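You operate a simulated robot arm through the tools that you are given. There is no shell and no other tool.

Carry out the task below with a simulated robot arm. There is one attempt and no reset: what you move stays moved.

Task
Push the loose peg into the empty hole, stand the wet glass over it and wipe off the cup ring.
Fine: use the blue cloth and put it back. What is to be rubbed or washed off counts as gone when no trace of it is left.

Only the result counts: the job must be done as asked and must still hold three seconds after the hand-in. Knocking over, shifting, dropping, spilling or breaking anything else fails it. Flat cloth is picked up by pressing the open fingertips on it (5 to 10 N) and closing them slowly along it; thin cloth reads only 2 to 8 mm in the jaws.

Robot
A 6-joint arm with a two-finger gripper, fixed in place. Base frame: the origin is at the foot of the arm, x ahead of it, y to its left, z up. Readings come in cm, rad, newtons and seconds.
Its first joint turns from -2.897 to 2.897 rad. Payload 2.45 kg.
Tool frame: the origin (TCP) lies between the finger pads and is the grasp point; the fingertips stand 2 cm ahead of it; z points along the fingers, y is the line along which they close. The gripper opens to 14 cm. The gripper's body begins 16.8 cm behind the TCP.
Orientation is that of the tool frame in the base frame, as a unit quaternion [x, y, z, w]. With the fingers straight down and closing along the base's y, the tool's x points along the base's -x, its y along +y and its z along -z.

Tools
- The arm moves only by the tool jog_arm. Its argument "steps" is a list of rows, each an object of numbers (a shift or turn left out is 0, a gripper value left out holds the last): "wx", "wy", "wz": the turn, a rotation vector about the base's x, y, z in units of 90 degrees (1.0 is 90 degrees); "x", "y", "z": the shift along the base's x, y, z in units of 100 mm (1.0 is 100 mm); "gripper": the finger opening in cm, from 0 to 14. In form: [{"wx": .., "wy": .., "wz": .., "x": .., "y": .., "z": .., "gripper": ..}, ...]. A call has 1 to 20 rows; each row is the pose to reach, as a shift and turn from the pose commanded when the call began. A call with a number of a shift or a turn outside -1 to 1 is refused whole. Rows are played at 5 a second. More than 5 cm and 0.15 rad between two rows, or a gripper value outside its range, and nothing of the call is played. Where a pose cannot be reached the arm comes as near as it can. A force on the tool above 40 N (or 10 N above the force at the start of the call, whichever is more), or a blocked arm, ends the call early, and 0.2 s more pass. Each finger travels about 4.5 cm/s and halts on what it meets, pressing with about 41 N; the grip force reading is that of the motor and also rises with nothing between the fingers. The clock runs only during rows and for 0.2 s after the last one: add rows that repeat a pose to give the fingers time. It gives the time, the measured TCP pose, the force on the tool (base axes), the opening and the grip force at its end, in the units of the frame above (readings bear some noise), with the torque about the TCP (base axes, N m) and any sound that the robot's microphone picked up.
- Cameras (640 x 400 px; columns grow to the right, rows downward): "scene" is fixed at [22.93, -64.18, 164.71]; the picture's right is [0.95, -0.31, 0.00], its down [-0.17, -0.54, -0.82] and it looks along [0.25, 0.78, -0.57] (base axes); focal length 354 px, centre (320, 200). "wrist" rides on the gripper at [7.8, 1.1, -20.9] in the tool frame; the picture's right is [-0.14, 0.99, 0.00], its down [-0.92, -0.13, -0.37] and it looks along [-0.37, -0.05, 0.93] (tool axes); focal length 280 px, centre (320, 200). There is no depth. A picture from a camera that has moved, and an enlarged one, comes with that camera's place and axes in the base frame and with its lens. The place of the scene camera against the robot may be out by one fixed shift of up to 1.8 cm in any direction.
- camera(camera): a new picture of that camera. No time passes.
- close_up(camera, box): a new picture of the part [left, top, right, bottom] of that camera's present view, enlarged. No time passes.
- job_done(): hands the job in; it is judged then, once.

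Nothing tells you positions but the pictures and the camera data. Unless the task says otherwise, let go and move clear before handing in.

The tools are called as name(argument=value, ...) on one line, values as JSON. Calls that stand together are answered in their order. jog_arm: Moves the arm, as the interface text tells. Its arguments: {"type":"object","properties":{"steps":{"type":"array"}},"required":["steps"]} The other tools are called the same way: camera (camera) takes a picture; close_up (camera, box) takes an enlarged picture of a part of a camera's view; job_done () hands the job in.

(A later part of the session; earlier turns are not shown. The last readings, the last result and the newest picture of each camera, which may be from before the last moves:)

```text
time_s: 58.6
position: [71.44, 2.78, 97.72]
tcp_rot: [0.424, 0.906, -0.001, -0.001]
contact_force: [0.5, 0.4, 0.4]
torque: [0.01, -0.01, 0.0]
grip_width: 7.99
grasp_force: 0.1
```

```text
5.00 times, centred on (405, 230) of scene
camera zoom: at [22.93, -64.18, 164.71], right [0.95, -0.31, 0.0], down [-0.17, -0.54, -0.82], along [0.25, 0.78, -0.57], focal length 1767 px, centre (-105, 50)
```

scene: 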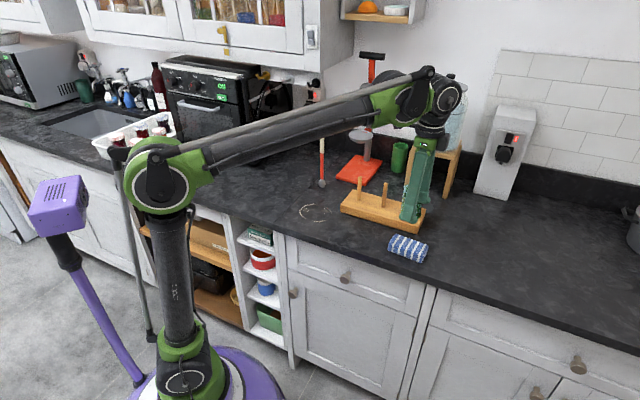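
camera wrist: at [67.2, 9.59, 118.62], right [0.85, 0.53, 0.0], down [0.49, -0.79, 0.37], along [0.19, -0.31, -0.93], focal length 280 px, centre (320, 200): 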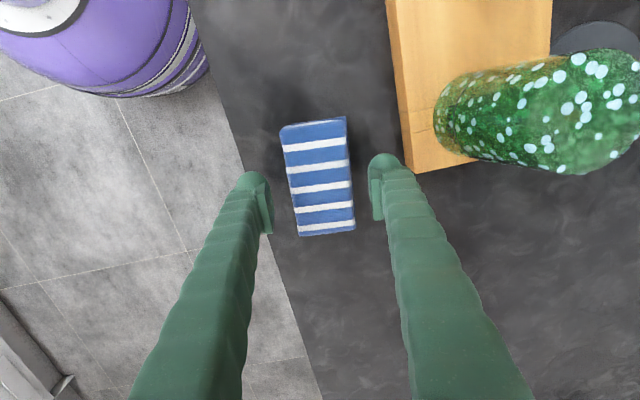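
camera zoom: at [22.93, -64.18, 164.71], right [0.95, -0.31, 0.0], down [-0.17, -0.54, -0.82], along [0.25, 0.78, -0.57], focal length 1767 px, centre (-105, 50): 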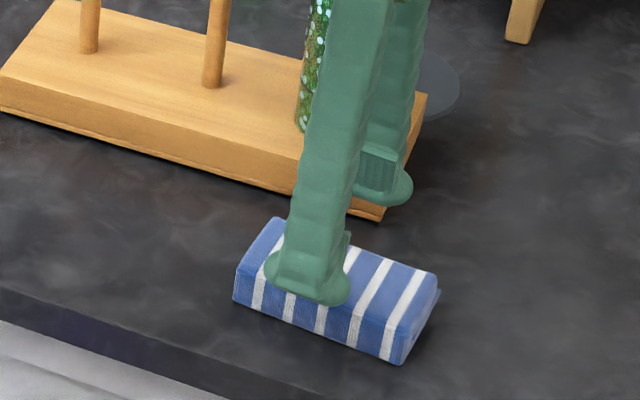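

Still centred and clear of the board. Going down to the cloth's sides.

jog_arm(steps=[{"z": -0.2}, {"z": -0.35}, {"z": -0.45}, {"z": -0.5}, {"z": -0.5}])

camera(camera="wrist")

close_up(camera="scene", box=[370, 210, 440, 270])

```text
time_s: 59.8
position: [71.42, 2.73, 92.75]
tcp_rot: [0.423, 0.906, -0.001, 0.0]
contact_force: [0.5, -1.7, 2.1]
torque: [0.08, -0.11, -0.06]
grip_width: 7.99
grasp_force: 0.3
```

```text
taken
camera wrist: at [67.04, 9.55, 113.72], right [0.85, 0.53, 0.0], down [0.49, -0.79, 0.37], along [0.19, -0.31, -0.93], focal length 280 px, centre (320, 200)
```

wrist: 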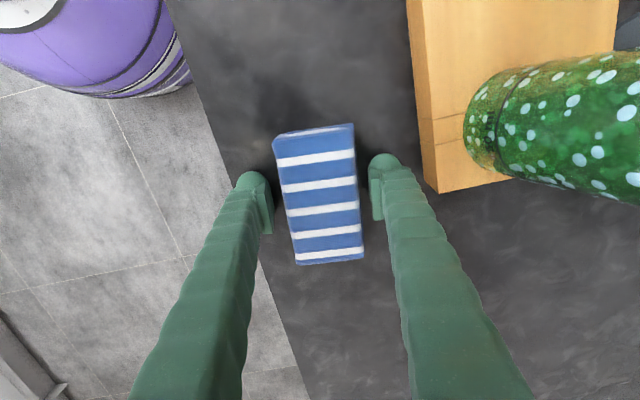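

```text
6.67 times, centred on (405, 240) of scene
camera zoom: at [22.93, -64.18, 164.71], right [0.95, -0.31, 0.0], down [-0.17, -0.54, -0.82], along [0.25, 0.78, -0.57], focal length 2356 px, centre (-247, -67)
```

zoom: 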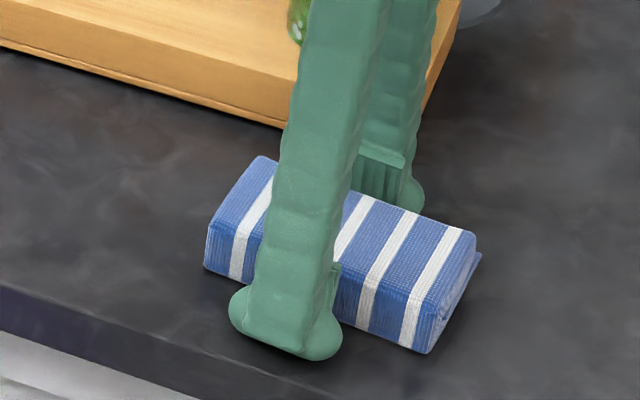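

The fingertips just touched the counter, so its surface is at z≈90.7. I'll raise 6 mm so the cloth bottom hangs below the tips, then close.

jog_arm(steps=[{"z": 0.03}, {"z": 0.06}, {"z": 0.06, "gripper": 7.4}, {"z": 0.06, "gripper": 6.8}, {"z": 0.06, "gripper": 6.4}, {"z": 0.06, "gripper": 6.0}, {"z": 0.06, "gripper": 5.6}, {"z": 0.06, "gripper": 5.2}, {"z": 0.06, "gripper": 4.8}, {"z": 0.06, "gripper": 4.8}])

camera(camera="wrist")

close_up(camera="scene", box=[370, 210, 440, 270])

```text
time_s: 62.0
position: [71.38, 2.75, 93.21]
tcp_rot: [0.423, 0.906, -0.001, -0.001]
contact_force: [1.0, 0.3, 1.9]
torque: [0.01, 0.0, -0.04]
grip_width: 5.85
grasp_force: 40.6
```

```text
taken
camera wrist: at [67.1, 9.48, 114.2], right [0.85, 0.53, 0.0], down [0.49, -0.79, 0.37], along [0.19, -0.31, -0.93], focal length 280 px, centre (320, 200)
```

wrist: 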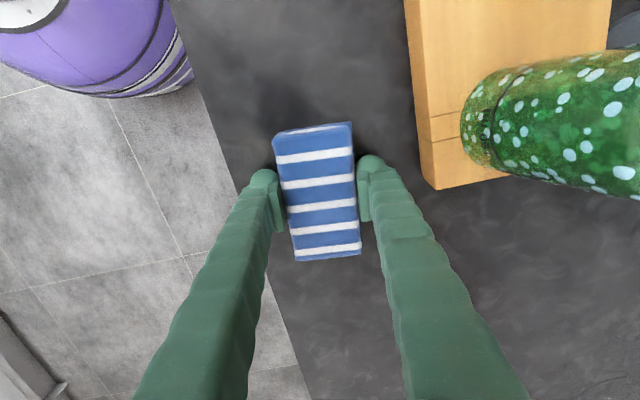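

```text
6.67 times, centred on (405, 240) of scene
camera zoom: at [22.93, -64.18, 164.71], right [0.95, -0.31, 0.0], down [-0.17, -0.54, -0.82], along [0.25, 0.78, -0.57], focal length 2356 px, centre (-247, -67)
```

zoom: 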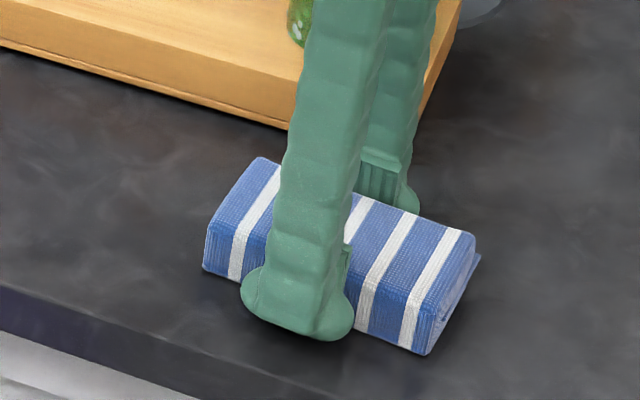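

The cloth pad is gripped at 5.85 cm. I'll note the grasp pose (71.4, 2.75, 93.25) for putting it back, then lift.

jog_arm(steps=[{"z": 0.1}, {"z": 0.3}, {"z": 0.6}, {"z": 0.8}, {"z": 0.8}])

camera(camera="wrist")

close_up(camera="scene", box=[340, 170, 450, 270])

```text
time_s: 63.2
position: [71.16, 2.55, 101.28]
tcp_rot: [0.423, 0.906, -0.001, 0.0]
contact_force: [-0.5, 0.4, -0.3]
torque: [0.01, -0.02, 0.03]
grip_width: 5.84
grasp_force: 40.4
```

```text
taken
camera wrist: at [67.0, 9.32, 122.15], right [0.85, 0.53, 0.0], down [0.49, -0.79, 0.37], along [0.19, -0.31, -0.93], focal length 280 px, centre (320, 200)
```

wrist: 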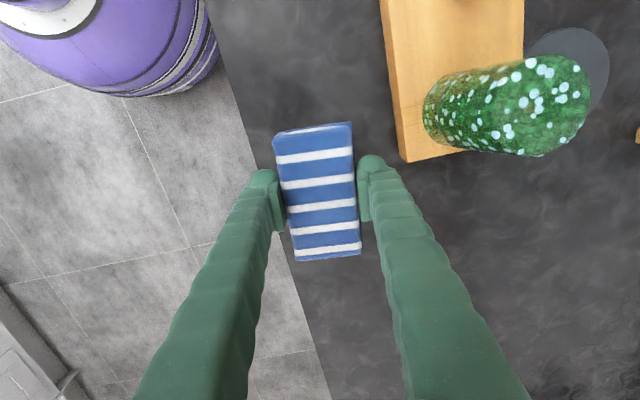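

```text
4.00 times, centred on (395, 220) of scene
camera zoom: at [22.93, -64.18, 164.71], right [0.95, -0.31, 0.0], down [-0.17, -0.54, -0.82], along [0.25, 0.78, -0.57], focal length 1414 px, centre (20, 120)
```

zoom: 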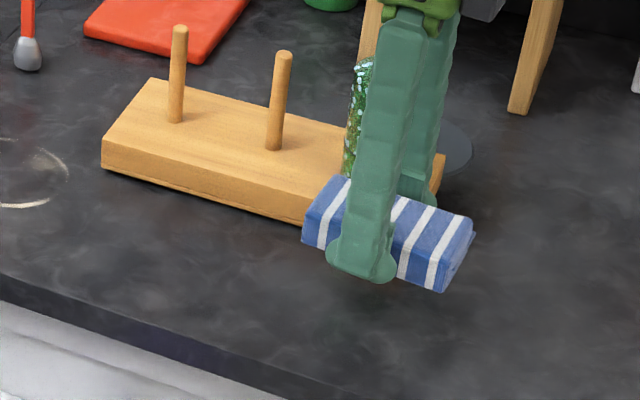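

The cloth is held firmly. I'll carry it to the ring along the front of the counter.

jog_arm(steps=[{"x": -0.25, "y": 0.33}, {"x": -0.5, "y": 0.66}, {"x": -0.7, "y": 0.92}])

jog_arm(steps=[{"x": -0.25, "y": 0.33}, {"x": -0.5, "y": 0.66}, {"x": -0.7, "y": 0.92}])

jog_arm(steps=[{"x": -0.25, "y": 0.33}, {"x": -0.5, "y": 0.66}, {"x": -0.7, "y": 0.92}, {"x": -0.7, "y": 0.92}])

camera(camera="wrist")

close_up(camera="scene", box=[270, 140, 400, 250])

```text
time_s: 64.0
position: [64.45, 12.02, 101.08]
tcp_rot: [0.423, 0.906, -0.001, 0.0]
contact_force: [-0.4, 0.9, -1.3]
torque: [-0.01, 0.06, -0.01]
grip_width: 5.83
grasp_force: 41.1
```

```text
time_s: 64.8
position: [57.5, 21.24, 101.48]
tcp_rot: [0.424, 0.906, -0.001, -0.001]
contact_force: [-0.7, 0.2, -0.9]
torque: [0.03, 0.03, -0.05]
grip_width: 5.87
grasp_force: 41.3
```

```text
time_s: 65.8
position: [50.4, 30.5, 101.21]
tcp_rot: [0.424, 0.906, -0.001, 0.0]
contact_force: [-0.3, -0.6, -0.1]
torque: [0.0, -0.01, 0.03]
grip_width: 5.87
grasp_force: 40.4
```

```text
taken
camera wrist: at [46.19, 37.24, 122.18], right [0.85, 0.53, 0.0], down [0.49, -0.79, 0.37], along [0.19, -0.31, -0.93], focal length 280 px, centre (320, 200)
```

wrist: 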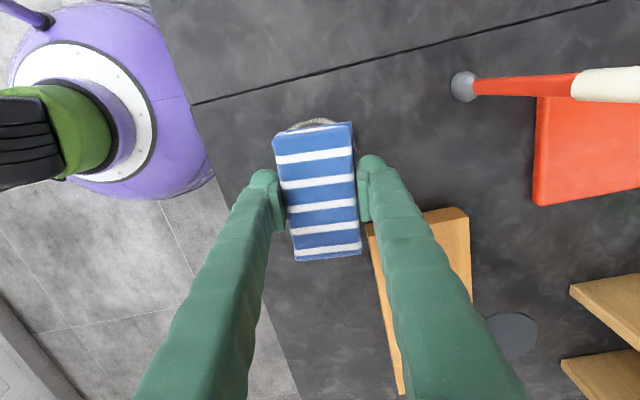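

```text
3.64 times, centred on (335, 195) of scene
camera zoom: at [22.93, -64.18, 164.71], right [0.95, -0.31, 0.0], down [-0.17, -0.54, -0.82], along [0.25, 0.78, -0.57], focal length 1285 px, centre (266, 218)
```

zoom: 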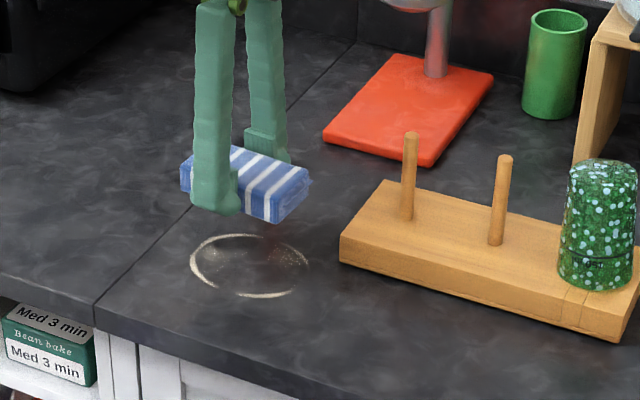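

The cloth is above the ring. I'll lower to just short of the counter, then press lightly.

jog_arm(steps=[{"z": -0.3}, {"z": -0.6}, {"z": -0.74}, {"z": -0.78}, {"z": -0.78}])

jog_arm(steps=[{"z": -0.01}, {"z": -0.02}, {"z": -0.02}])

```text
time_s: 67.0
position: [50.45, 30.5, 93.52]
tcp_rot: [0.423, 0.906, -0.001, -0.001]
contact_force: [-0.4, 0.7, 0.1]
torque: [0.01, 0.0, -0.04]
grip_width: 5.85
grasp_force: 40.9
```

```text
time_s: 67.8
position: [50.24, 30.45, 93.34]
tcp_rot: [0.423, 0.906, -0.001, 0.001]
contact_force: [0.7, -0.8, -0.7]
torque: [0.01, 0.0, -0.02]
grip_width: 5.84
grasp_force: 40.8
```

jog_arm(steps=[{"z": -0.005}, {"z": -0.01}, {"z": -0.01}])

jog_arm(steps=[{"z": -0.005}, {"z": -0.01}, {"z": -0.01}])

```text
time_s: 68.6
position: [50.45, 30.47, 93.19]
tcp_rot: [0.424, 0.906, -0.001, 0.0]
contact_force: [6.8, 3.4, 30.0]
torque: [-0.15, 0.2, -0.02]
grip_width: 5.85
grasp_force: 40.9
```

```text
time_s: 69.2
position: [50.42, 30.39, 93.24]
tcp_rot: [0.422, 0.906, -0.002, 0.0]
contact_force: [-0.3, -0.4, 15.8]
torque: [-0.08, 0.15, -0.05]
grip_width: 5.87
grasp_force: 40.5
stopped in row 2: the force on the tool passed its limit at 43 N (the readings are from after the stop); the commanded pose is now the measured one
```

The cloth presses on the counter with about 16 N. I'll make a first wiping pass across the ring.

jog_arm(steps=[{"x": 0.107, "y": 0.105}, {"x": 0.214, "y": 0.21}, {"x": 0.321, "y": 0.315}, {"x": 0.393, "y": 0.385}, {"x": 0.286, "y": 0.28}, {"x": 0.179, "y": 0.175}, {"x": 0.071, "y": 0.07}, {"x": -0.036, "y": -0.035}, {"x": -0.143, "y": -0.14}, {"x": -0.25, "y": -0.245}, {"x": -0.357, "y": -0.35}, {"x": -0.25, "y": -0.245}, {"x": -0.143, "y": -0.14}, {"x": -0.036, "y": -0.035}, {"x": 0, "y": 0}])

close_up(camera="scene", box=[270, 160, 400, 250])

camera(camera="wrist")

```text
time_s: 70.5
position: [52.59, 32.55, 93.34]
tcp_rot: [0.423, 0.906, 0.0, -0.001]
contact_force: [-2.6, 0.6, 9.7]
torque: [-0.13, 0.25, -0.06]
grip_width: 5.86
grasp_force: 41.0
stopped in row 6: the force on the tool passed its limit at 42 N (the readings are from after the stop); the commanded pose is now the measured one
```

```text
4.44 times, centred on (335, 205) of scene
camera zoom: at [22.93, -64.18, 164.71], right [0.95, -0.31, 0.0], down [-0.17, -0.54, -0.82], along [0.25, 0.78, -0.57], focal length 1571 px, centre (253, 178)
```

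zoom: 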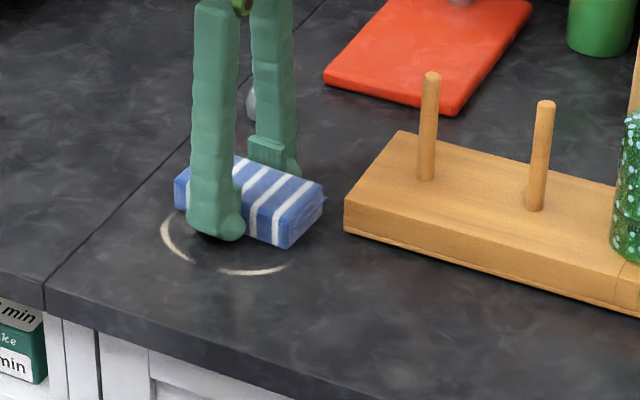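

```text
taken
camera wrist: at [48.46, 39.33, 114.17], right [0.85, 0.53, 0.0], down [0.49, -0.79, 0.37], along [0.2, -0.31, -0.93], focal length 280 px, centre (320, 200)
```

wrist: 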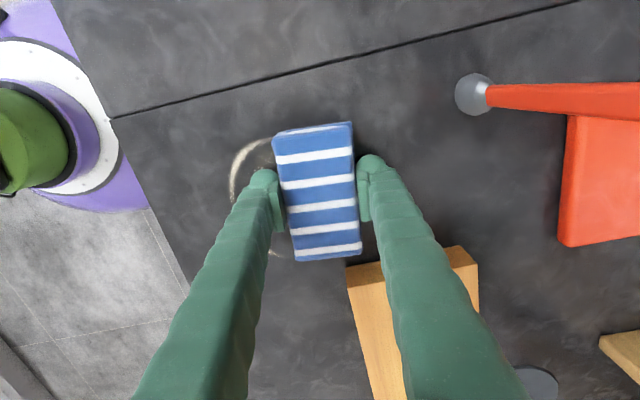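

It wipes well: the part the cloth passed over is gone. I'll sweep back towards the front in smaller steps with lighter pressure.

jog_arm(steps=[{"x": -0.05, "y": -0.049}, {"x": -0.107, "y": -0.105}, {"x": -0.171, "y": -0.168}, {"x": -0.236, "y": -0.231}, {"x": -0.3, "y": -0.294}, {"x": -0.364, "y": -0.357}, {"x": -0.428, "y": -0.42}, {"x": -0.493, "y": -0.483}, {"x": -0.55, "y": -0.54}, {"x": -0.59, "y": -0.58}, {"x": -0.62, "y": -0.608}, {"x": -0.62, "y": -0.608}])

camera(camera="wrist")

close_up(camera="scene", box=[270, 160, 400, 250])

```text
time_s: 73.1
position: [46.75, 26.41, 93.19]
tcp_rot: [0.423, 0.906, 0.001, 0.001]
contact_force: [6.4, 9.1, 25.7]
torque: [0.02, -0.04, 0.01]
grip_width: 5.87
grasp_force: 40.8
```

```text
taken
camera wrist: at [42.41, 33.22, 114.15], right [0.85, 0.53, 0.0], down [0.49, -0.79, 0.37], along [0.2, -0.31, -0.93], focal length 280 px, centre (320, 200)
```

wrist: 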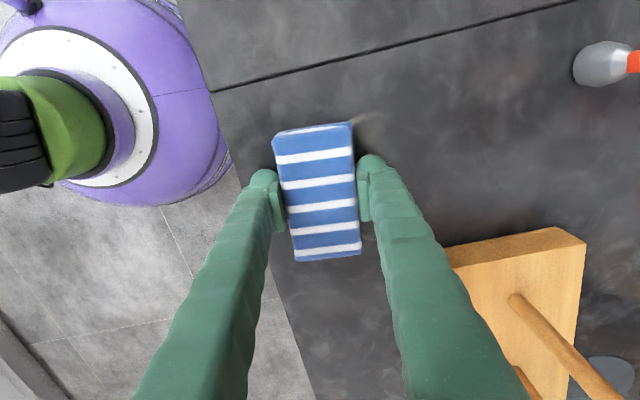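

```text
4.44 times, centred on (335, 205) of scene
camera zoom: at [22.93, -64.18, 164.71], right [0.95, -0.31, 0.0], down [-0.17, -0.54, -0.82], along [0.25, 0.78, -0.57], focal length 1571 px, centre (253, 178)
```

zoom: 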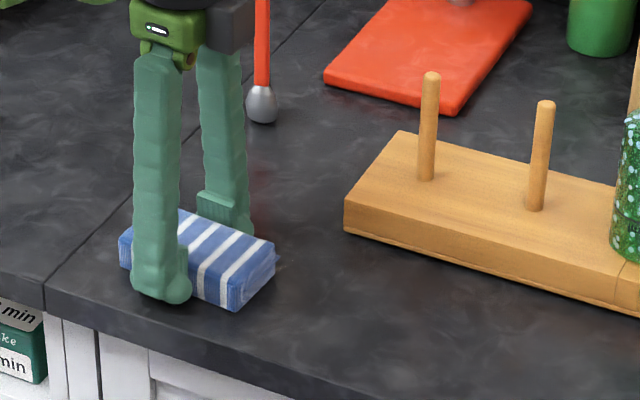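

Almost everything is gone except a faint piece at the left end. I'll shift left 3.5 cm and sweep again.

jog_arm(steps=[{"x": -0.07, "y": 0.071, "z": 0.004}, {"x": -0.14, "y": 0.143, "z": 0.004}, {"x": -0.21, "y": 0.214, "z": 0.004}, {"x": -0.245, "y": 0.25, "z": 0.004}, {"x": -0.195, "y": 0.299, "z": 0.004}, {"x": -0.138, "y": 0.355, "z": 0.004}, {"x": -0.074, "y": 0.418, "z": 0.004}, {"x": -0.01, "y": 0.481, "z": 0.004}, {"x": 0.055, "y": 0.544, "z": 0.004}, {"x": 0.119, "y": 0.607, "z": 0.004}, {"x": 0.183, "y": 0.67, "z": 0.004}, {"x": 0.248, "y": 0.733, "z": 0.004}, {"x": 0.312, "y": 0.796, "z": 0.004}, {"x": 0.37, "y": 0.853, "z": 0.004}, {"x": 0.42, "y": 0.9, "z": 0.004}, {"x": 0.45, "y": 0.93, "z": 0.004}])

camera(camera="wrist")

close_up(camera="scene", box=[270, 160, 400, 250])

```text
time_s: 76.5
position: [50.85, 35.7, 93.19]
tcp_rot: [0.422, 0.906, 0.001, 0.0]
contact_force: [-7.1, -7.0, 20.8]
torque: [-0.11, 0.1, -0.04]
grip_width: 5.87
grasp_force: 41.0
```

```text
taken
camera wrist: at [46.74, 42.41, 114.13], right [0.85, 0.53, 0.0], down [0.49, -0.79, 0.37], along [0.2, -0.31, -0.93], focal length 280 px, centre (320, 200)
```

wrist: 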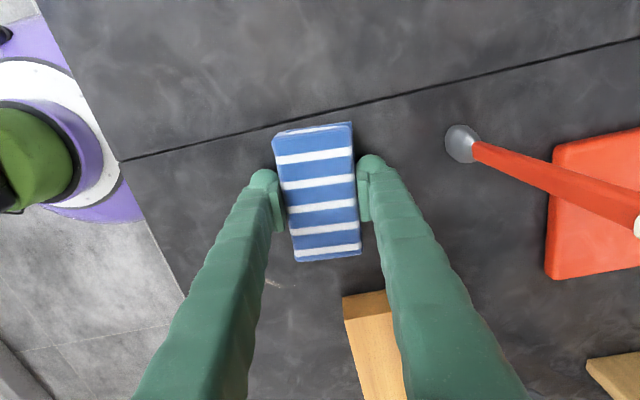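

```text
4.44 times, centred on (335, 205) of scene
camera zoom: at [22.93, -64.18, 164.71], right [0.95, -0.31, 0.0], down [-0.17, -0.54, -0.82], along [0.25, 0.78, -0.57], focal length 1571 px, centre (253, 178)
```

zoom: 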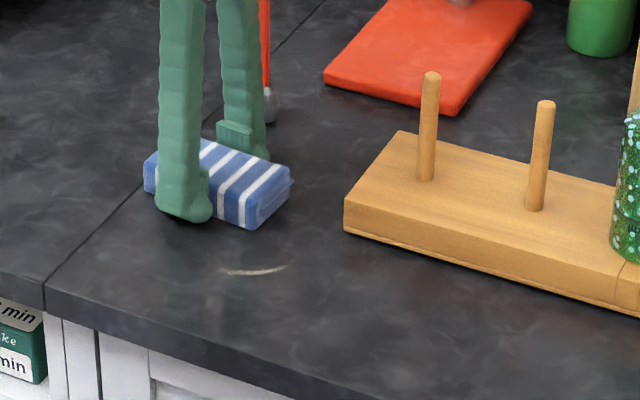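

One arc remains at the front right, around a point (50, 25). I'll slide the cloth over there, keeping clear of the board's corner.

jog_arm(steps=[{"x": -0.071, "y": -0.07}, {"x": -0.143, "y": -0.14}, {"x": -0.228, "y": -0.224}, {"x": -0.314, "y": -0.308}, {"x": -0.4, "y": -0.392}, {"x": -0.358, "y": -0.491}, {"x": -0.289, "y": -0.591}, {"x": -0.205, "y": -0.677}, {"x": -0.121, "y": -0.762}, {"x": -0.037, "y": -0.848}, {"x": 0.04, "y": -0.927}, {"x": -0.017, "y": -0.983}, {"x": -0.017, "y": -0.983}])

camera(camera="wrist")

close_up(camera="scene", box=[270, 160, 400, 250])

```text
time_s: 79.3
position: [50.86, 26.1, 93.4]
tcp_rot: [0.423, 0.906, 0.0, 0.0]
contact_force: [-0.3, -0.1, -0.5]
torque: [0.03, 0.02, -0.01]
grip_width: 5.9
grasp_force: 41.4
```

```text
taken
camera wrist: at [46.61, 32.82, 114.35], right [0.85, 0.53, 0.0], down [0.49, -0.79, 0.37], along [0.2, -0.31, -0.93], focal length 280 px, centre (320, 200)
```

wrist: 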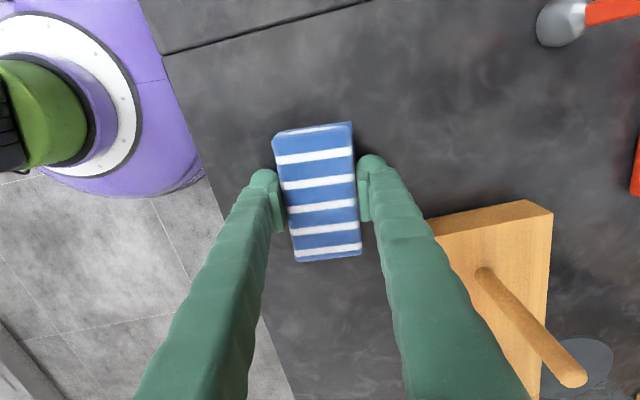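

```text
4.44 times, centred on (335, 205) of scene
camera zoom: at [22.93, -64.18, 164.71], right [0.95, -0.31, 0.0], down [-0.17, -0.54, -0.82], along [0.25, 0.78, -0.57], focal length 1571 px, centre (253, 178)
```

zoom: 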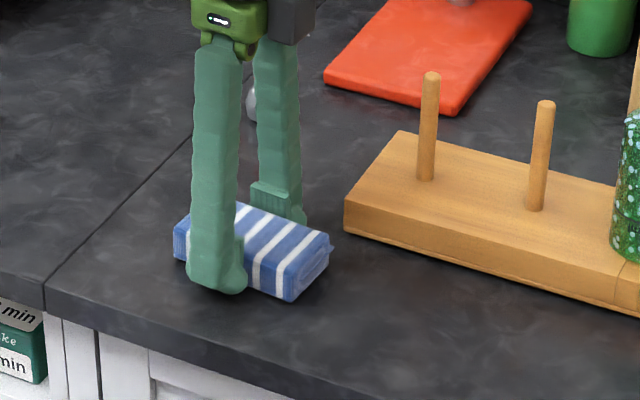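

Here the cloth isn't pressing at all. I'll lower it 1 mm at a time until it presses and then rub over this spot.

jog_arm(steps=[{"z": -0.006}, {"z": -0.012}, {"z": -0.012}])

```text
time_s: 80.1
position: [50.95, 26.11, 93.2]
tcp_rot: [0.423, 0.906, 0.001, 0.0]
contact_force: [0.4, 0.5, 1.6]
torque: [0.0, 0.01, 0.03]
grip_width: 5.87
grasp_force: 40.7
```

jog_arm(steps=[{"z": -0.005}, {"z": -0.008}, {"z": -0.008}])

```text
time_s: 81.0
position: [50.89, 26.18, 93.27]
tcp_rot: [0.423, 0.906, 0.0, 0.002]
contact_force: [-2.5, -0.9, 14.4]
torque: [0.05, 0.17, -0.01]
grip_width: 5.87
grasp_force: 41.0
stopped in row 3: the force on the tool passed its limit at 41 N (the readings are from after the stop); the commanded pose is now the measured one
```

The cloth now presses with about 14 N. Rubbing around this spot.

jog_arm(steps=[{"x": -0.057, "y": -0.056}, {"x": -0.121, "y": -0.119}, {"x": -0.186, "y": -0.182}, {"x": -0.25, "y": -0.245}, {"x": -0.32, "y": -0.174}, {"x": -0.39, "y": -0.102}, {"x": -0.319, "y": -0.032}, {"x": -0.247, "y": 0.038}, {"x": -0.176, "y": 0.108}, {"x": -0.104, "y": 0.178}, {"x": -0.033, "y": 0.248}, {"x": 0.037, "y": 0.176}, {"x": 0.107, "y": 0.105}, {"x": 0.113, "y": 0.027}, {"x": 0.042, "y": -0.043}, {"x": -0.029, "y": -0.113}, {"x": -0.101, "y": -0.183}, {"x": -0.172, "y": -0.253}, {"x": -0.143, "y": -0.14}, {"x": -0.071, "y": -0.07}])

```text
time_s: 85.2
position: [50.05, 25.38, 93.19]
tcp_rot: [0.423, 0.906, 0.0, 0.0]
contact_force: [-6.7, -5.9, 16.2]
torque: [-0.12, 0.09, 0.04]
grip_width: 5.87
grasp_force: 41.2
```

Rubbing completed with steady pressure. I'll lift and move aside to inspect the counter.

jog_arm(steps=[{"z": 0.2}, {"z": 0.5}, {"z": 0.8}, {"z": 0.9, "x": 0.25, "y": -0.25}, {"z": 0.9, "x": 0.5, "y": -0.5}, {"z": 0.9, "x": 0.75, "y": -0.75}, {"z": 0.9, "x": 0.75, "y": -0.75}])

camera(camera="wrist")

close_up(camera="scene", box=[285, 185, 365, 245])

```text
time_s: 86.8
position: [57.73, 17.88, 102.39]
tcp_rot: [0.422, 0.906, -0.001, -0.001]
contact_force: [-0.1, 0.0, -0.8]
torque: [-0.04, -0.01, -0.03]
grip_width: 5.87
grasp_force: 40.8
```

```text
taken
camera wrist: at [53.38, 24.66, 123.31], right [0.85, 0.53, 0.0], down [0.49, -0.79, 0.37], along [0.2, -0.31, -0.93], focal length 280 px, centre (320, 200)
```

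wrist: 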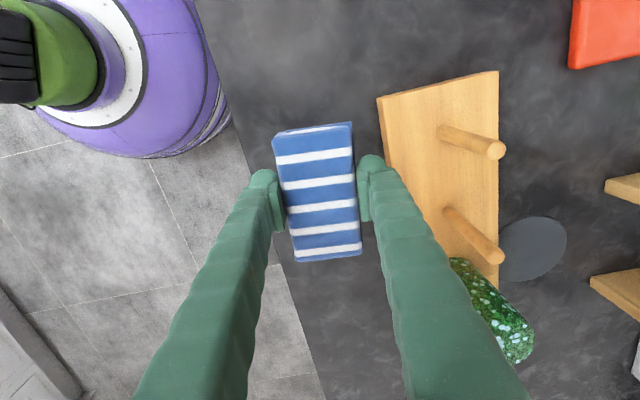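

```text
6.67 times, centred on (325, 215) of scene
camera zoom: at [22.93, -64.18, 164.71], right [0.95, -0.31, 0.0], down [-0.17, -0.54, -0.82], along [0.25, 0.78, -0.57], focal length 2356 px, centre (287, 100)
```

zoom: 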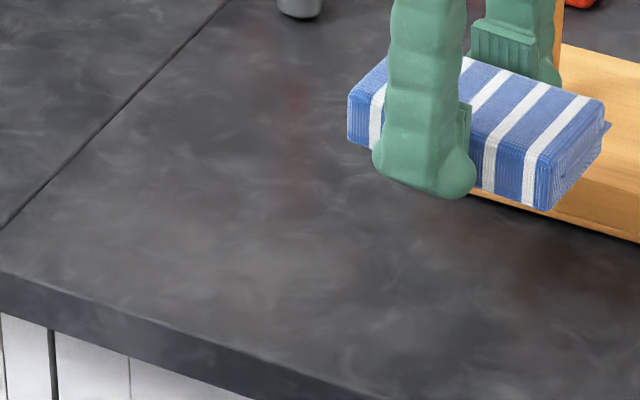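

The counter looks clean so far. I'll move further aside for a full, closer inspection with both cameras.

jog_arm(steps=[{"x": 0.25, "y": -0.27, "z": 0.2}, {"x": 0.5, "y": -0.54, "z": 0.4}, {"x": 0.7, "y": -0.78, "z": 0.4}, {"x": 0.7, "y": -0.78, "z": 0.4}])

close_up(camera="wrist", box=[230, 0, 410, 110])

close_up(camera="scene", box=[290, 195, 345, 235])

camera(camera="wrist")

```text
time_s: 87.8
position: [64.71, 9.99, 106.3]
tcp_rot: [0.423, 0.906, -0.001, 0.0]
contact_force: [0.5, -0.1, 0.0]
torque: [-0.01, -0.03, 0.02]
grip_width: 5.88
grasp_force: 41.3
```

```text
3.56 times, centred on (320, 55) of wrist
camera zoom: at [60.43, 16.76, 127.19], right [0.85, 0.53, 0.0], down [0.49, -0.79, 0.37], along [0.2, -0.31, -0.93], focal length 997 px, centre (320, 716)
```

zoom: 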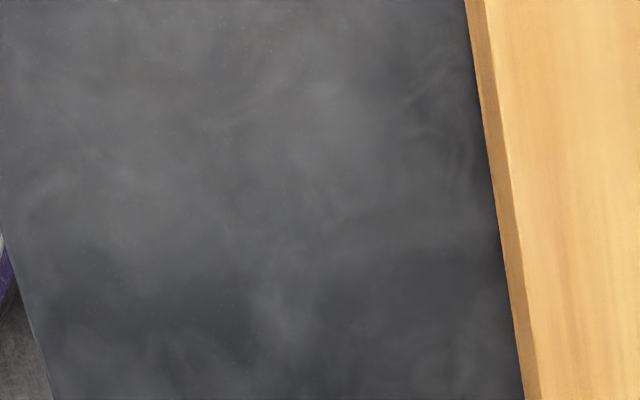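

```text
10.00 times, centred on (318, 215) of scene
camera zoom: at [22.93, -64.18, 164.71], right [0.95, -0.31, 0.0], down [-0.17, -0.54, -0.82], along [0.25, 0.78, -0.57], focal length 3535 px, centre (345, 50)
```

zoom: 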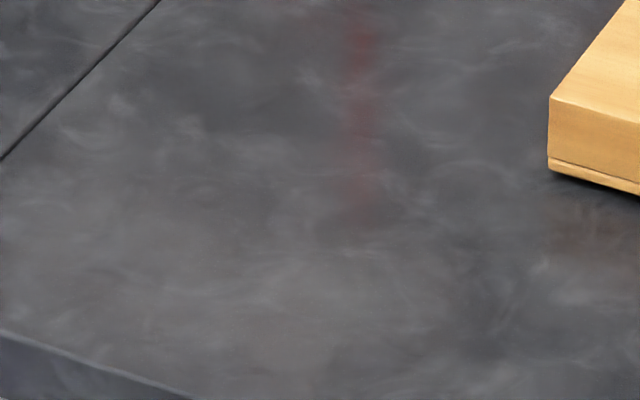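

```text
taken
camera wrist: at [60.43, 16.76, 127.19], right [0.85, 0.53, 0.0], down [0.49, -0.79, 0.37], along [0.2, -0.31, -0.93], focal length 280 px, centre (320, 200)
```

wrist: 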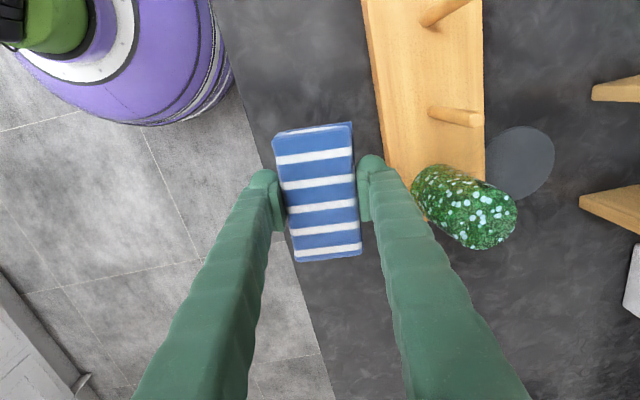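

The scene view is clean; the red streak is just a reflection of the mallet. The wrist view missed the ring spot, so I'll go higher and back for a direct look.

jog_arm(steps=[{"x": -0.2, "y": 0.22, "z": 0.3}, {"x": -0.4, "y": 0.44, "z": 0.6}, {"x": -0.6, "y": 0.65, "z": 0.9}, {"x": -0.7, "y": 0.78, "z": 1.0}, {"x": -0.7, "y": 0.78, "z": 1.0}])

close_up(camera="wrist", box=[240, 0, 400, 120])

close_up(camera="wrist", box=[280, 0, 370, 70])

```text
time_s: 89.0
position: [57.49, 17.89, 116.28]
tcp_rot: [0.422, 0.906, -0.001, 0.0]
contact_force: [-0.2, -0.5, -1.1]
torque: [0.03, 0.01, 0.03]
grip_width: 5.87
grasp_force: 41.0
```

```text
3.33 times, centred on (320, 60) of wrist
camera zoom: at [53.19, 24.65, 137.11], right [0.85, 0.53, 0.0], down [0.49, -0.79, 0.37], along [0.2, -0.31, -0.93], focal length 935 px, centre (320, 667)
```

zoom: 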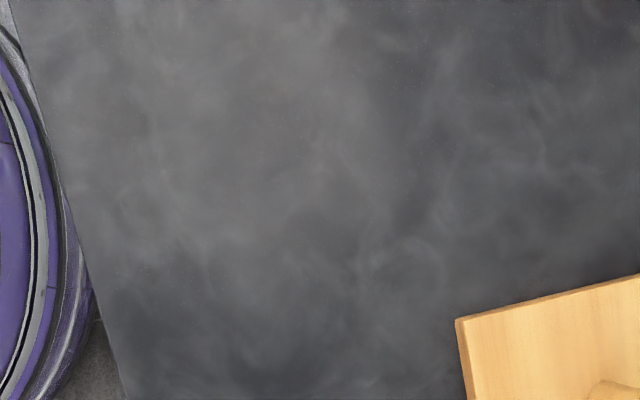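

```text
5.71 times, centred on (325, 35) of wrist
camera zoom: at [53.19, 24.65, 137.11], right [0.85, 0.53, 0.0], down [0.49, -0.79, 0.37], along [0.2, -0.31, -0.93], focal length 1602 px, centre (291, 1143)
```

zoom: 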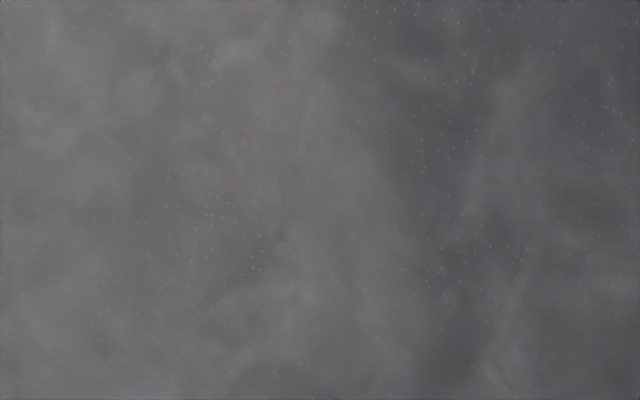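

The spot looks clean, with only the stone's own marbling left. To be certain no faint trace remains, I'll do one more pressed pass over the whole ring area.

jog_arm(steps=[{"x": -0.15, "y": 0.25, "z": -0.2}, {"x": -0.3, "y": 0.5, "z": -0.5}, {"x": -0.45, "y": 0.75, "z": -0.8}, {"x": -0.6, "y": 0.98, "z": -1.0}])

jog_arm(steps=[{"x": -0.15, "y": 0.25, "z": -0.3}, {"x": -0.3, "y": 0.45, "z": -0.6}, {"x": -0.38, "y": 0.58, "z": -0.9}, {"x": -0.38, "y": 0.58, "z": -1.0}, {"x": -0.38, "y": 0.58, "z": -1.0}])

```text
time_s: 90.0
position: [51.7, 27.8, 106.02]
tcp_rot: [0.423, 0.906, 0.0, 0.0]
contact_force: [0.5, -0.4, -0.6]
torque: [-0.01, -0.02, -0.02]
grip_width: 5.84
grasp_force: 40.5
```

```text
time_s: 91.2
position: [47.83, 33.49, 96.24]
tcp_rot: [0.423, 0.906, 0.0, 0.001]
contact_force: [-0.9, -0.3, -0.7]
torque: [-0.01, 0.01, -0.02]
grip_width: 5.86
grasp_force: 41.2
```

I'm above the ring area again, about 3 cm off the counter. Lowering in small steps to contact.

jog_arm(steps=[{"z": -0.15}, {"z": -0.25}, {"z": -0.28}, {"z": -0.285}, {"z": -0.29}, {"z": -0.295}, {"z": -0.3}, {"z": -0.305}, {"z": -0.31}, {"z": -0.315}])

```text
time_s: 93.1
position: [47.68, 33.38, 93.2]
tcp_rot: [0.424, 0.906, 0.001, 0.002]
contact_force: [-4.0, -4.9, 16.0]
torque: [-0.08, 0.1, -0.02]
grip_width: 5.86
grasp_force: 40.9
stopped in row 9: the force on the tool passed its limit at 42 N (the readings are from after the stop); the commanded pose is now the measured one
```

Pressing with 16 N. Sweeping back, right and forward over the whole ring area.

jog_arm(steps=[{"x": 0.057, "y": 0.056}, {"x": 0.121, "y": 0.119}, {"x": 0.186, "y": 0.182}, {"x": 0.25, "y": 0.245}, {"x": 0.314, "y": 0.308}, {"x": 0.384, "y": 0.237}, {"x": 0.454, "y": 0.165}, {"x": 0.524, "y": 0.094}, {"x": 0.594, "y": 0.022}, {"x": 0.523, "y": -0.048}, {"x": 0.451, "y": -0.118}, {"x": 0.373, "y": -0.195}, {"x": 0.294, "y": -0.272}, {"x": 0.216, "y": -0.349}, {"x": 0.137, "y": -0.426}, {"x": 0.059, "y": -0.503}, {"x": -0.02, "y": -0.58}, {"x": -0.091, "y": -0.65}, {"x": -0.161, "y": -0.578}, {"x": -0.231, "y": -0.507}])

```text
time_s: 95.5
position: [52.55, 32.62, 93.07]
tcp_rot: [0.424, 0.906, 0.0, 0.001]
contact_force: [-1.8, 0.6, 10.5]
torque: [0.04, 0.1, -0.12]
grip_width: 5.84
grasp_force: 41.1
stopped in row 11: the force on the tool passed its limit at 43 N (the readings are from after the stop); the commanded pose is now the measured one
```

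jog_arm(steps=[{"x": -0.057, "y": -0.056}, {"x": -0.121, "y": -0.119}, {"x": -0.186, "y": -0.182}, {"x": -0.25, "y": -0.245}, {"x": -0.314, "y": -0.308}, {"x": -0.378, "y": -0.371}, {"x": -0.443, "y": -0.434}, {"x": -0.507, "y": -0.497}, {"x": -0.571, "y": -0.56}, {"x": -0.641, "y": -0.489}, {"x": -0.711, "y": -0.417}, {"x": -0.781, "y": -0.346}, {"x": -0.851, "y": -0.274}, {"x": -0.78, "y": -0.204}, {"x": -0.708, "y": -0.134}, {"x": -0.637, "y": -0.064}, {"x": -0.566, "y": 0.006}, {"x": -0.494, "y": 0.076}])

```text
time_s: 96.0
position: [51.61, 31.66, 93.18]
tcp_rot: [0.423, 0.906, 0.002, 0.001]
contact_force: [-0.4, -0.4, 10.9]
torque: [-0.06, 0.22, 0.05]
grip_width: 5.86
grasp_force: 40.9
stopped in row 2: the force on the tool passed its limit at 45 N (the readings are from after the stop); the commanded pose is now the measured one
```

The force spiked, so I'll ease up half a millimetre and continue the sweep.

jog_arm(steps=[{"z": 0.005}, {"x": -0.04, "y": -0.039, "z": 0.006}, {"x": -0.1, "y": -0.098, "z": 0.006}, {"x": -0.16, "y": -0.157, "z": 0.006}, {"x": -0.22, "y": -0.216, "z": 0.006}, {"x": -0.28, "y": -0.275, "z": 0.006}, {"x": -0.34, "y": -0.333, "z": 0.006}, {"x": -0.4, "y": -0.392, "z": 0.005}, {"x": -0.45, "y": -0.441, "z": 0.004}, {"x": -0.5, "y": -0.49, "z": 0.003}, {"x": -0.43, "y": -0.561, "z": 0.002}, {"x": -0.36, "y": -0.633, "z": 0.0}, {"x": -0.29, "y": -0.704, "z": -0.002}, {"x": -0.22, "y": -0.634, "z": -0.002}, {"x": -0.15, "y": -0.564, "z": -0.002}, {"x": -0.22, "y": -0.493, "z": 0.0}, {"x": -0.29, "y": -0.421, "z": 0.002}])

```text
time_s: 97.8
position: [47.79, 28.02, 93.07]
tcp_rot: [0.423, 0.906, 0.001, 0.001]
contact_force: [-0.8, 0.1, 8.5]
torque: [0.01, 0.14, -0.04]
grip_width: 5.9
grasp_force: 41.1
stopped in row 8: the force on the tool passed its limit at 42 N (the readings are from after the stop); the commanded pose is now the measured one
```

The ring area has now been wiped several times. I'll lift, check it once more, and bring the cloth back to its original place.

jog_arm(steps=[{"z": 0.2}, {"z": 0.5}, {"z": 0.9}, {"z": 0.95, "x": 0.3, "y": -0.32}, {"z": 0.95, "x": 0.6, "y": -0.64}, {"z": 0.95, "x": 0.9, "y": -0.95}])

camera(camera="wrist")

close_up(camera="scene", box=[290, 190, 350, 240])

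```text
time_s: 99.2
position: [56.41, 18.49, 102.55]
tcp_rot: [0.423, 0.906, 0.003, 0.003]
contact_force: [-0.5, 0.6, 0.4]
torque: [-0.02, -0.02, 0.0]
grip_width: 5.86
grasp_force: 41.2
```

```text
taken
camera wrist: at [52.1, 25.11, 123.43], right [0.85, 0.53, 0.0], down [0.49, -0.79, 0.37], along [0.2, -0.31, -0.93], focal length 280 px, centre (320, 200)
```

wrist: 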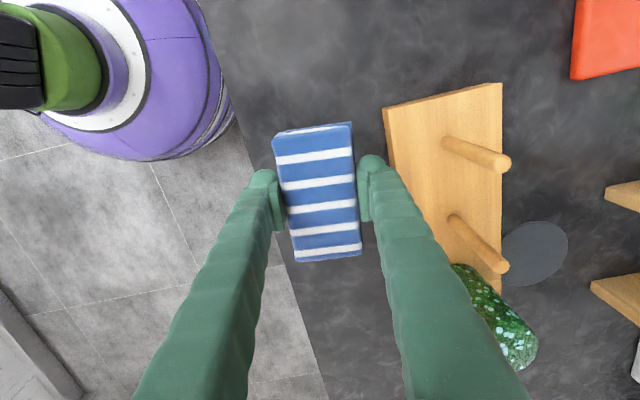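

```text
8.00 times, centred on (320, 215) of scene
camera zoom: at [22.93, -64.18, 164.71], right [0.95, -0.31, 0.0], down [-0.17, -0.54, -0.82], along [0.25, 0.78, -0.57], focal length 2828 px, centre (320, 80)
```

zoom: 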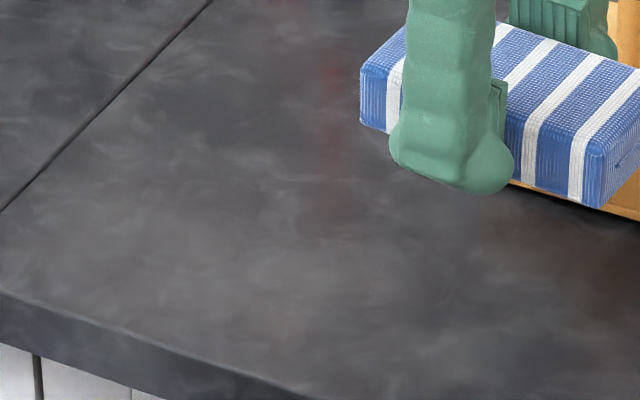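

Clean again. Now I return the cloth to its spot.

jog_arm(steps=[{"x": 0.25, "y": -0.26, "wx": -0.002, "wy": 0.005}, {"x": 0.5, "y": -0.52, "wx": -0.002, "wy": 0.005}, {"x": 0.75, "y": -0.78, "wx": -0.002, "wy": 0.005}])

jog_arm(steps=[{"x": 0.25, "y": -0.26}, {"x": 0.5, "y": -0.52}, {"x": 0.75, "y": -0.79}, {"x": 0.75, "y": -0.79}])

jog_arm(steps=[{"z": -0.3}, {"z": -0.6}, {"z": -0.75}, {"z": -0.75}])

close_up(camera="scene", box=[370, 210, 440, 270])

camera(camera="wrist")

```text
time_s: 100.0
position: [64.24, 10.55, 102.45]
tcp_rot: [0.423, 0.906, -0.002, 0.0]
contact_force: [-0.3, -0.3, 0.4]
torque: [-0.02, -0.05, -0.01]
grip_width: 5.88
grasp_force: 41.3
```

```text
time_s: 101.0
position: [71.99, 2.69, 102.29]
tcp_rot: [0.423, 0.906, -0.001, 0.0]
contact_force: [0.0, 0.0, -1.0]
torque: [0.01, 0.02, 0.05]
grip_width: 5.86
grasp_force: 41.5
```

```text
time_s: 102.0
position: [71.94, 2.88, 95.08]
tcp_rot: [0.424, 0.906, -0.001, 0.0]
contact_force: [-0.5, 0.4, -0.6]
torque: [-0.02, 0.03, 0.0]
grip_width: 5.84
grasp_force: 41.3
```

```text
6.67 times, centred on (405, 240) of scene
camera zoom: at [22.93, -64.18, 164.71], right [0.95, -0.31, 0.0], down [-0.17, -0.54, -0.82], along [0.25, 0.78, -0.57], focal length 2356 px, centre (-247, -67)
```

zoom: 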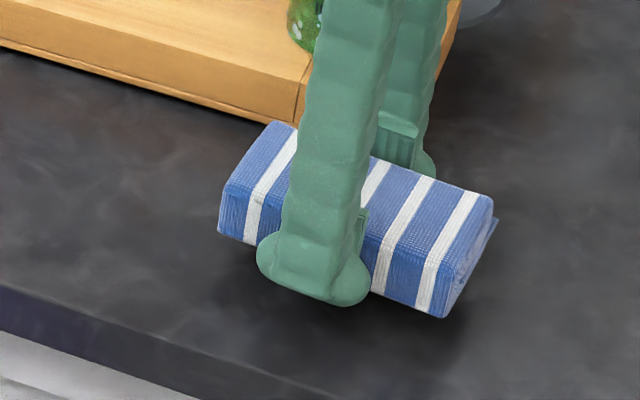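

```text
taken
camera wrist: at [67.73, 9.61, 115.99], right [0.85, 0.53, 0.0], down [0.49, -0.79, 0.37], along [0.19, -0.31, -0.93], focal length 280 px, centre (320, 200)
```

wrist: 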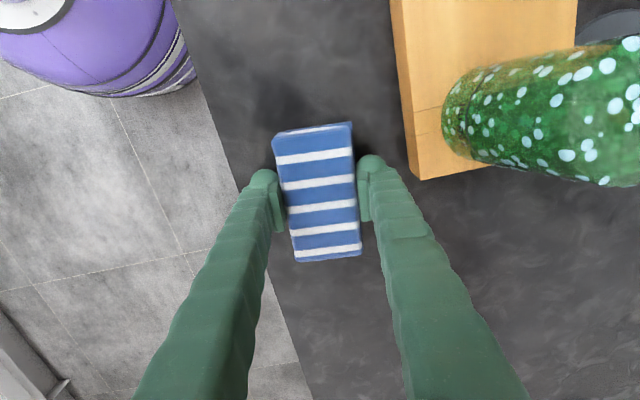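

I'm about 0.5 cm too far in x. Correcting and lowering close to the counter.

jog_arm(steps=[{"x": -0.053, "y": -0.004}, {"x": -0.053, "y": -0.004, "z": -0.1}, {"x": -0.053, "y": -0.004, "z": -0.155}, {"x": -0.053, "y": -0.004, "z": -0.155}])

close_up(camera="scene", box=[370, 210, 440, 270])

camera(camera="wrist")

```text
time_s: 103.0
position: [71.37, 3.04, 93.6]
tcp_rot: [0.424, 0.906, -0.001, 0.0]
contact_force: [0.9, -0.9, 0.2]
torque: [0.01, 0.04, 0.01]
grip_width: 5.85
grasp_force: 40.9
```

```text
6.67 times, centred on (405, 240) of scene
camera zoom: at [22.93, -64.18, 164.71], right [0.95, -0.31, 0.0], down [-0.17, -0.54, -0.82], along [0.25, 0.78, -0.57], focal length 2356 px, centre (-247, -67)
```

zoom: 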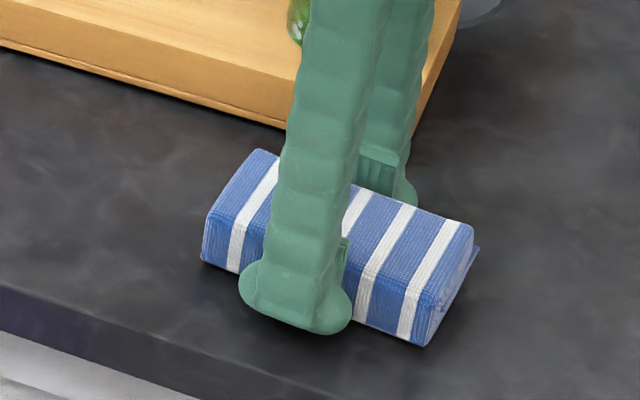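

```text
taken
camera wrist: at [67.12, 9.67, 114.42], right [0.85, 0.53, 0.0], down [0.49, -0.79, 0.37], along [0.19, -0.31, -0.93], focal length 280 px, centre (320, 200)
```

wrist: 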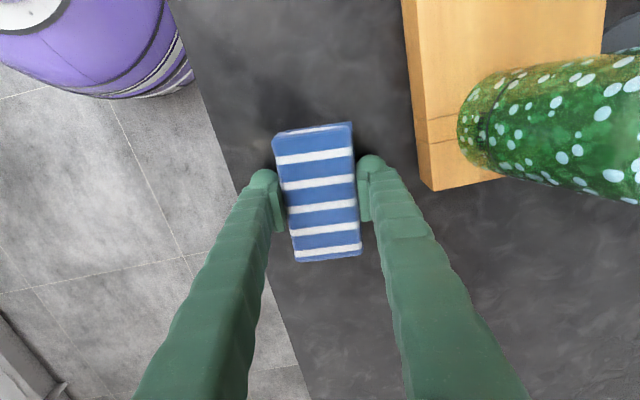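

It matches the original position to about 1 mm. Setting it down softly.

jog_arm(steps=[{"x": 0.005, "y": -0.012, "z": -0.015}, {"x": 0.005, "y": -0.012, "z": -0.025}, {"x": 0.005, "y": -0.012, "z": -0.025}])

```text
time_s: 103.8
position: [71.34, 2.79, 93.27]
tcp_rot: [0.423, 0.906, -0.003, -0.001]
contact_force: [-0.1, 0.0, -0.9]
torque: [0.04, 0.01, 0.0]
grip_width: 5.89
grasp_force: 41.0
```

jog_arm(steps=[{"z": -0.005}, {"z": -0.01}, {"z": -0.01}])

```text
time_s: 104.7
position: [71.3, 2.75, 93.17]
tcp_rot: [0.423, 0.906, -0.002, -0.001]
contact_force: [-0.5, -0.1, -0.4]
torque: [0.0, 0.02, -0.03]
grip_width: 5.88
grasp_force: 40.6
```

Still no contact force, so I continue 0.5 mm at a time.

jog_arm(steps=[{"z": -0.005}, {"z": -0.008}, {"z": -0.008}])

close_up(camera="scene", box=[370, 210, 440, 270])

```text
time_s: 105.5
position: [71.31, 2.71, 93.13]
tcp_rot: [0.423, 0.906, -0.001, 0.0]
contact_force: [1.9, -0.1, 23.8]
torque: [0.3, -0.71, 0.01]
grip_width: 5.88
grasp_force: 40.9
```

```text
6.67 times, centred on (405, 240) of scene
camera zoom: at [22.93, -64.18, 164.71], right [0.95, -0.31, 0.0], down [-0.17, -0.54, -0.82], along [0.25, 0.78, -0.57], focal length 2356 px, centre (-247, -67)
```

zoom: 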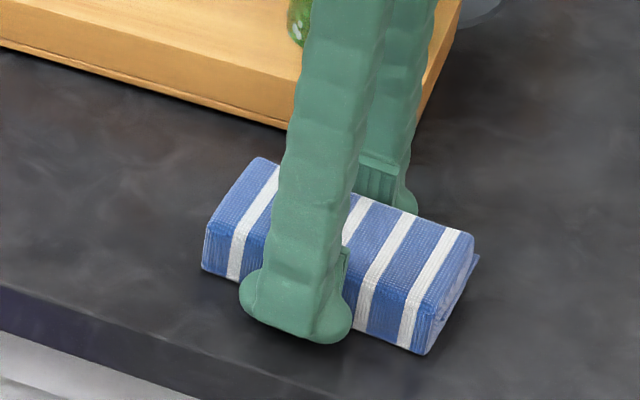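

The cloth is on the counter in its original spot. Opening the fingers and rising clear.

jog_arm(steps=[{"z": 0.003, "gripper": 6.0}, {"z": 0.005, "gripper": 6.2}, {"z": 0.01, "gripper": 6.6}, {"z": 0.01, "gripper": 7.2}, {"z": 0.01, "gripper": 7.8}, {"z": 0.01, "gripper": 8.0}])

jog_arm(steps=[{"z": 0.1}, {"z": 0.3}, {"z": 0.6}, {"z": 0.9}, {"z": 1.0}])

camera(camera="wrist")

close_up(camera="scene", box=[380, 225, 435, 270])

```text
time_s: 106.8
position: [71.28, 2.71, 93.24]
tcp_rot: [0.423, 0.906, -0.001, 0.0]
contact_force: [-0.1, 1.0, 0.5]
torque: [0.03, -0.02, 0.05]
grip_width: 8.01
grasp_force: 0.0
```

```text
time_s: 108.0
position: [71.24, 2.5, 103.23]
tcp_rot: [0.424, 0.906, -0.001, 0.0]
contact_force: [-0.3, -0.6, -0.4]
torque: [0.0, -0.02, 0.04]
grip_width: 7.99
grasp_force: 0.1
```

```text
taken
camera wrist: at [67.02, 9.31, 124.12], right [0.85, 0.53, 0.0], down [0.49, -0.79, 0.37], along [0.19, -0.31, -0.93], focal length 280 px, centre (320, 200)
```

wrist: 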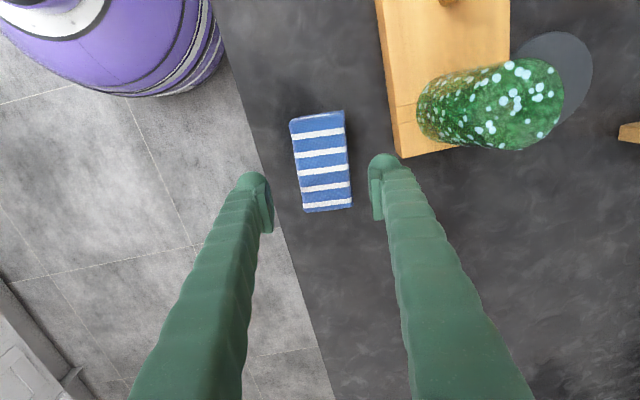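

```text
8.89 times, centred on (408, 248) of scene
camera zoom: at [22.93, -64.18, 164.71], right [0.95, -0.31, 0.0], down [-0.17, -0.54, -0.82], along [0.25, 0.78, -0.57], focal length 3142 px, centre (-458, -222)
```

zoom: 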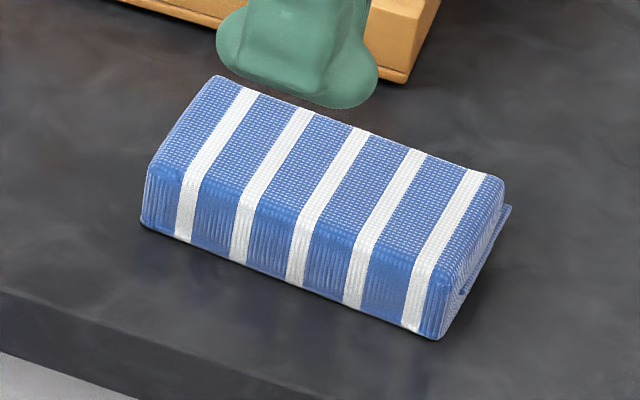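

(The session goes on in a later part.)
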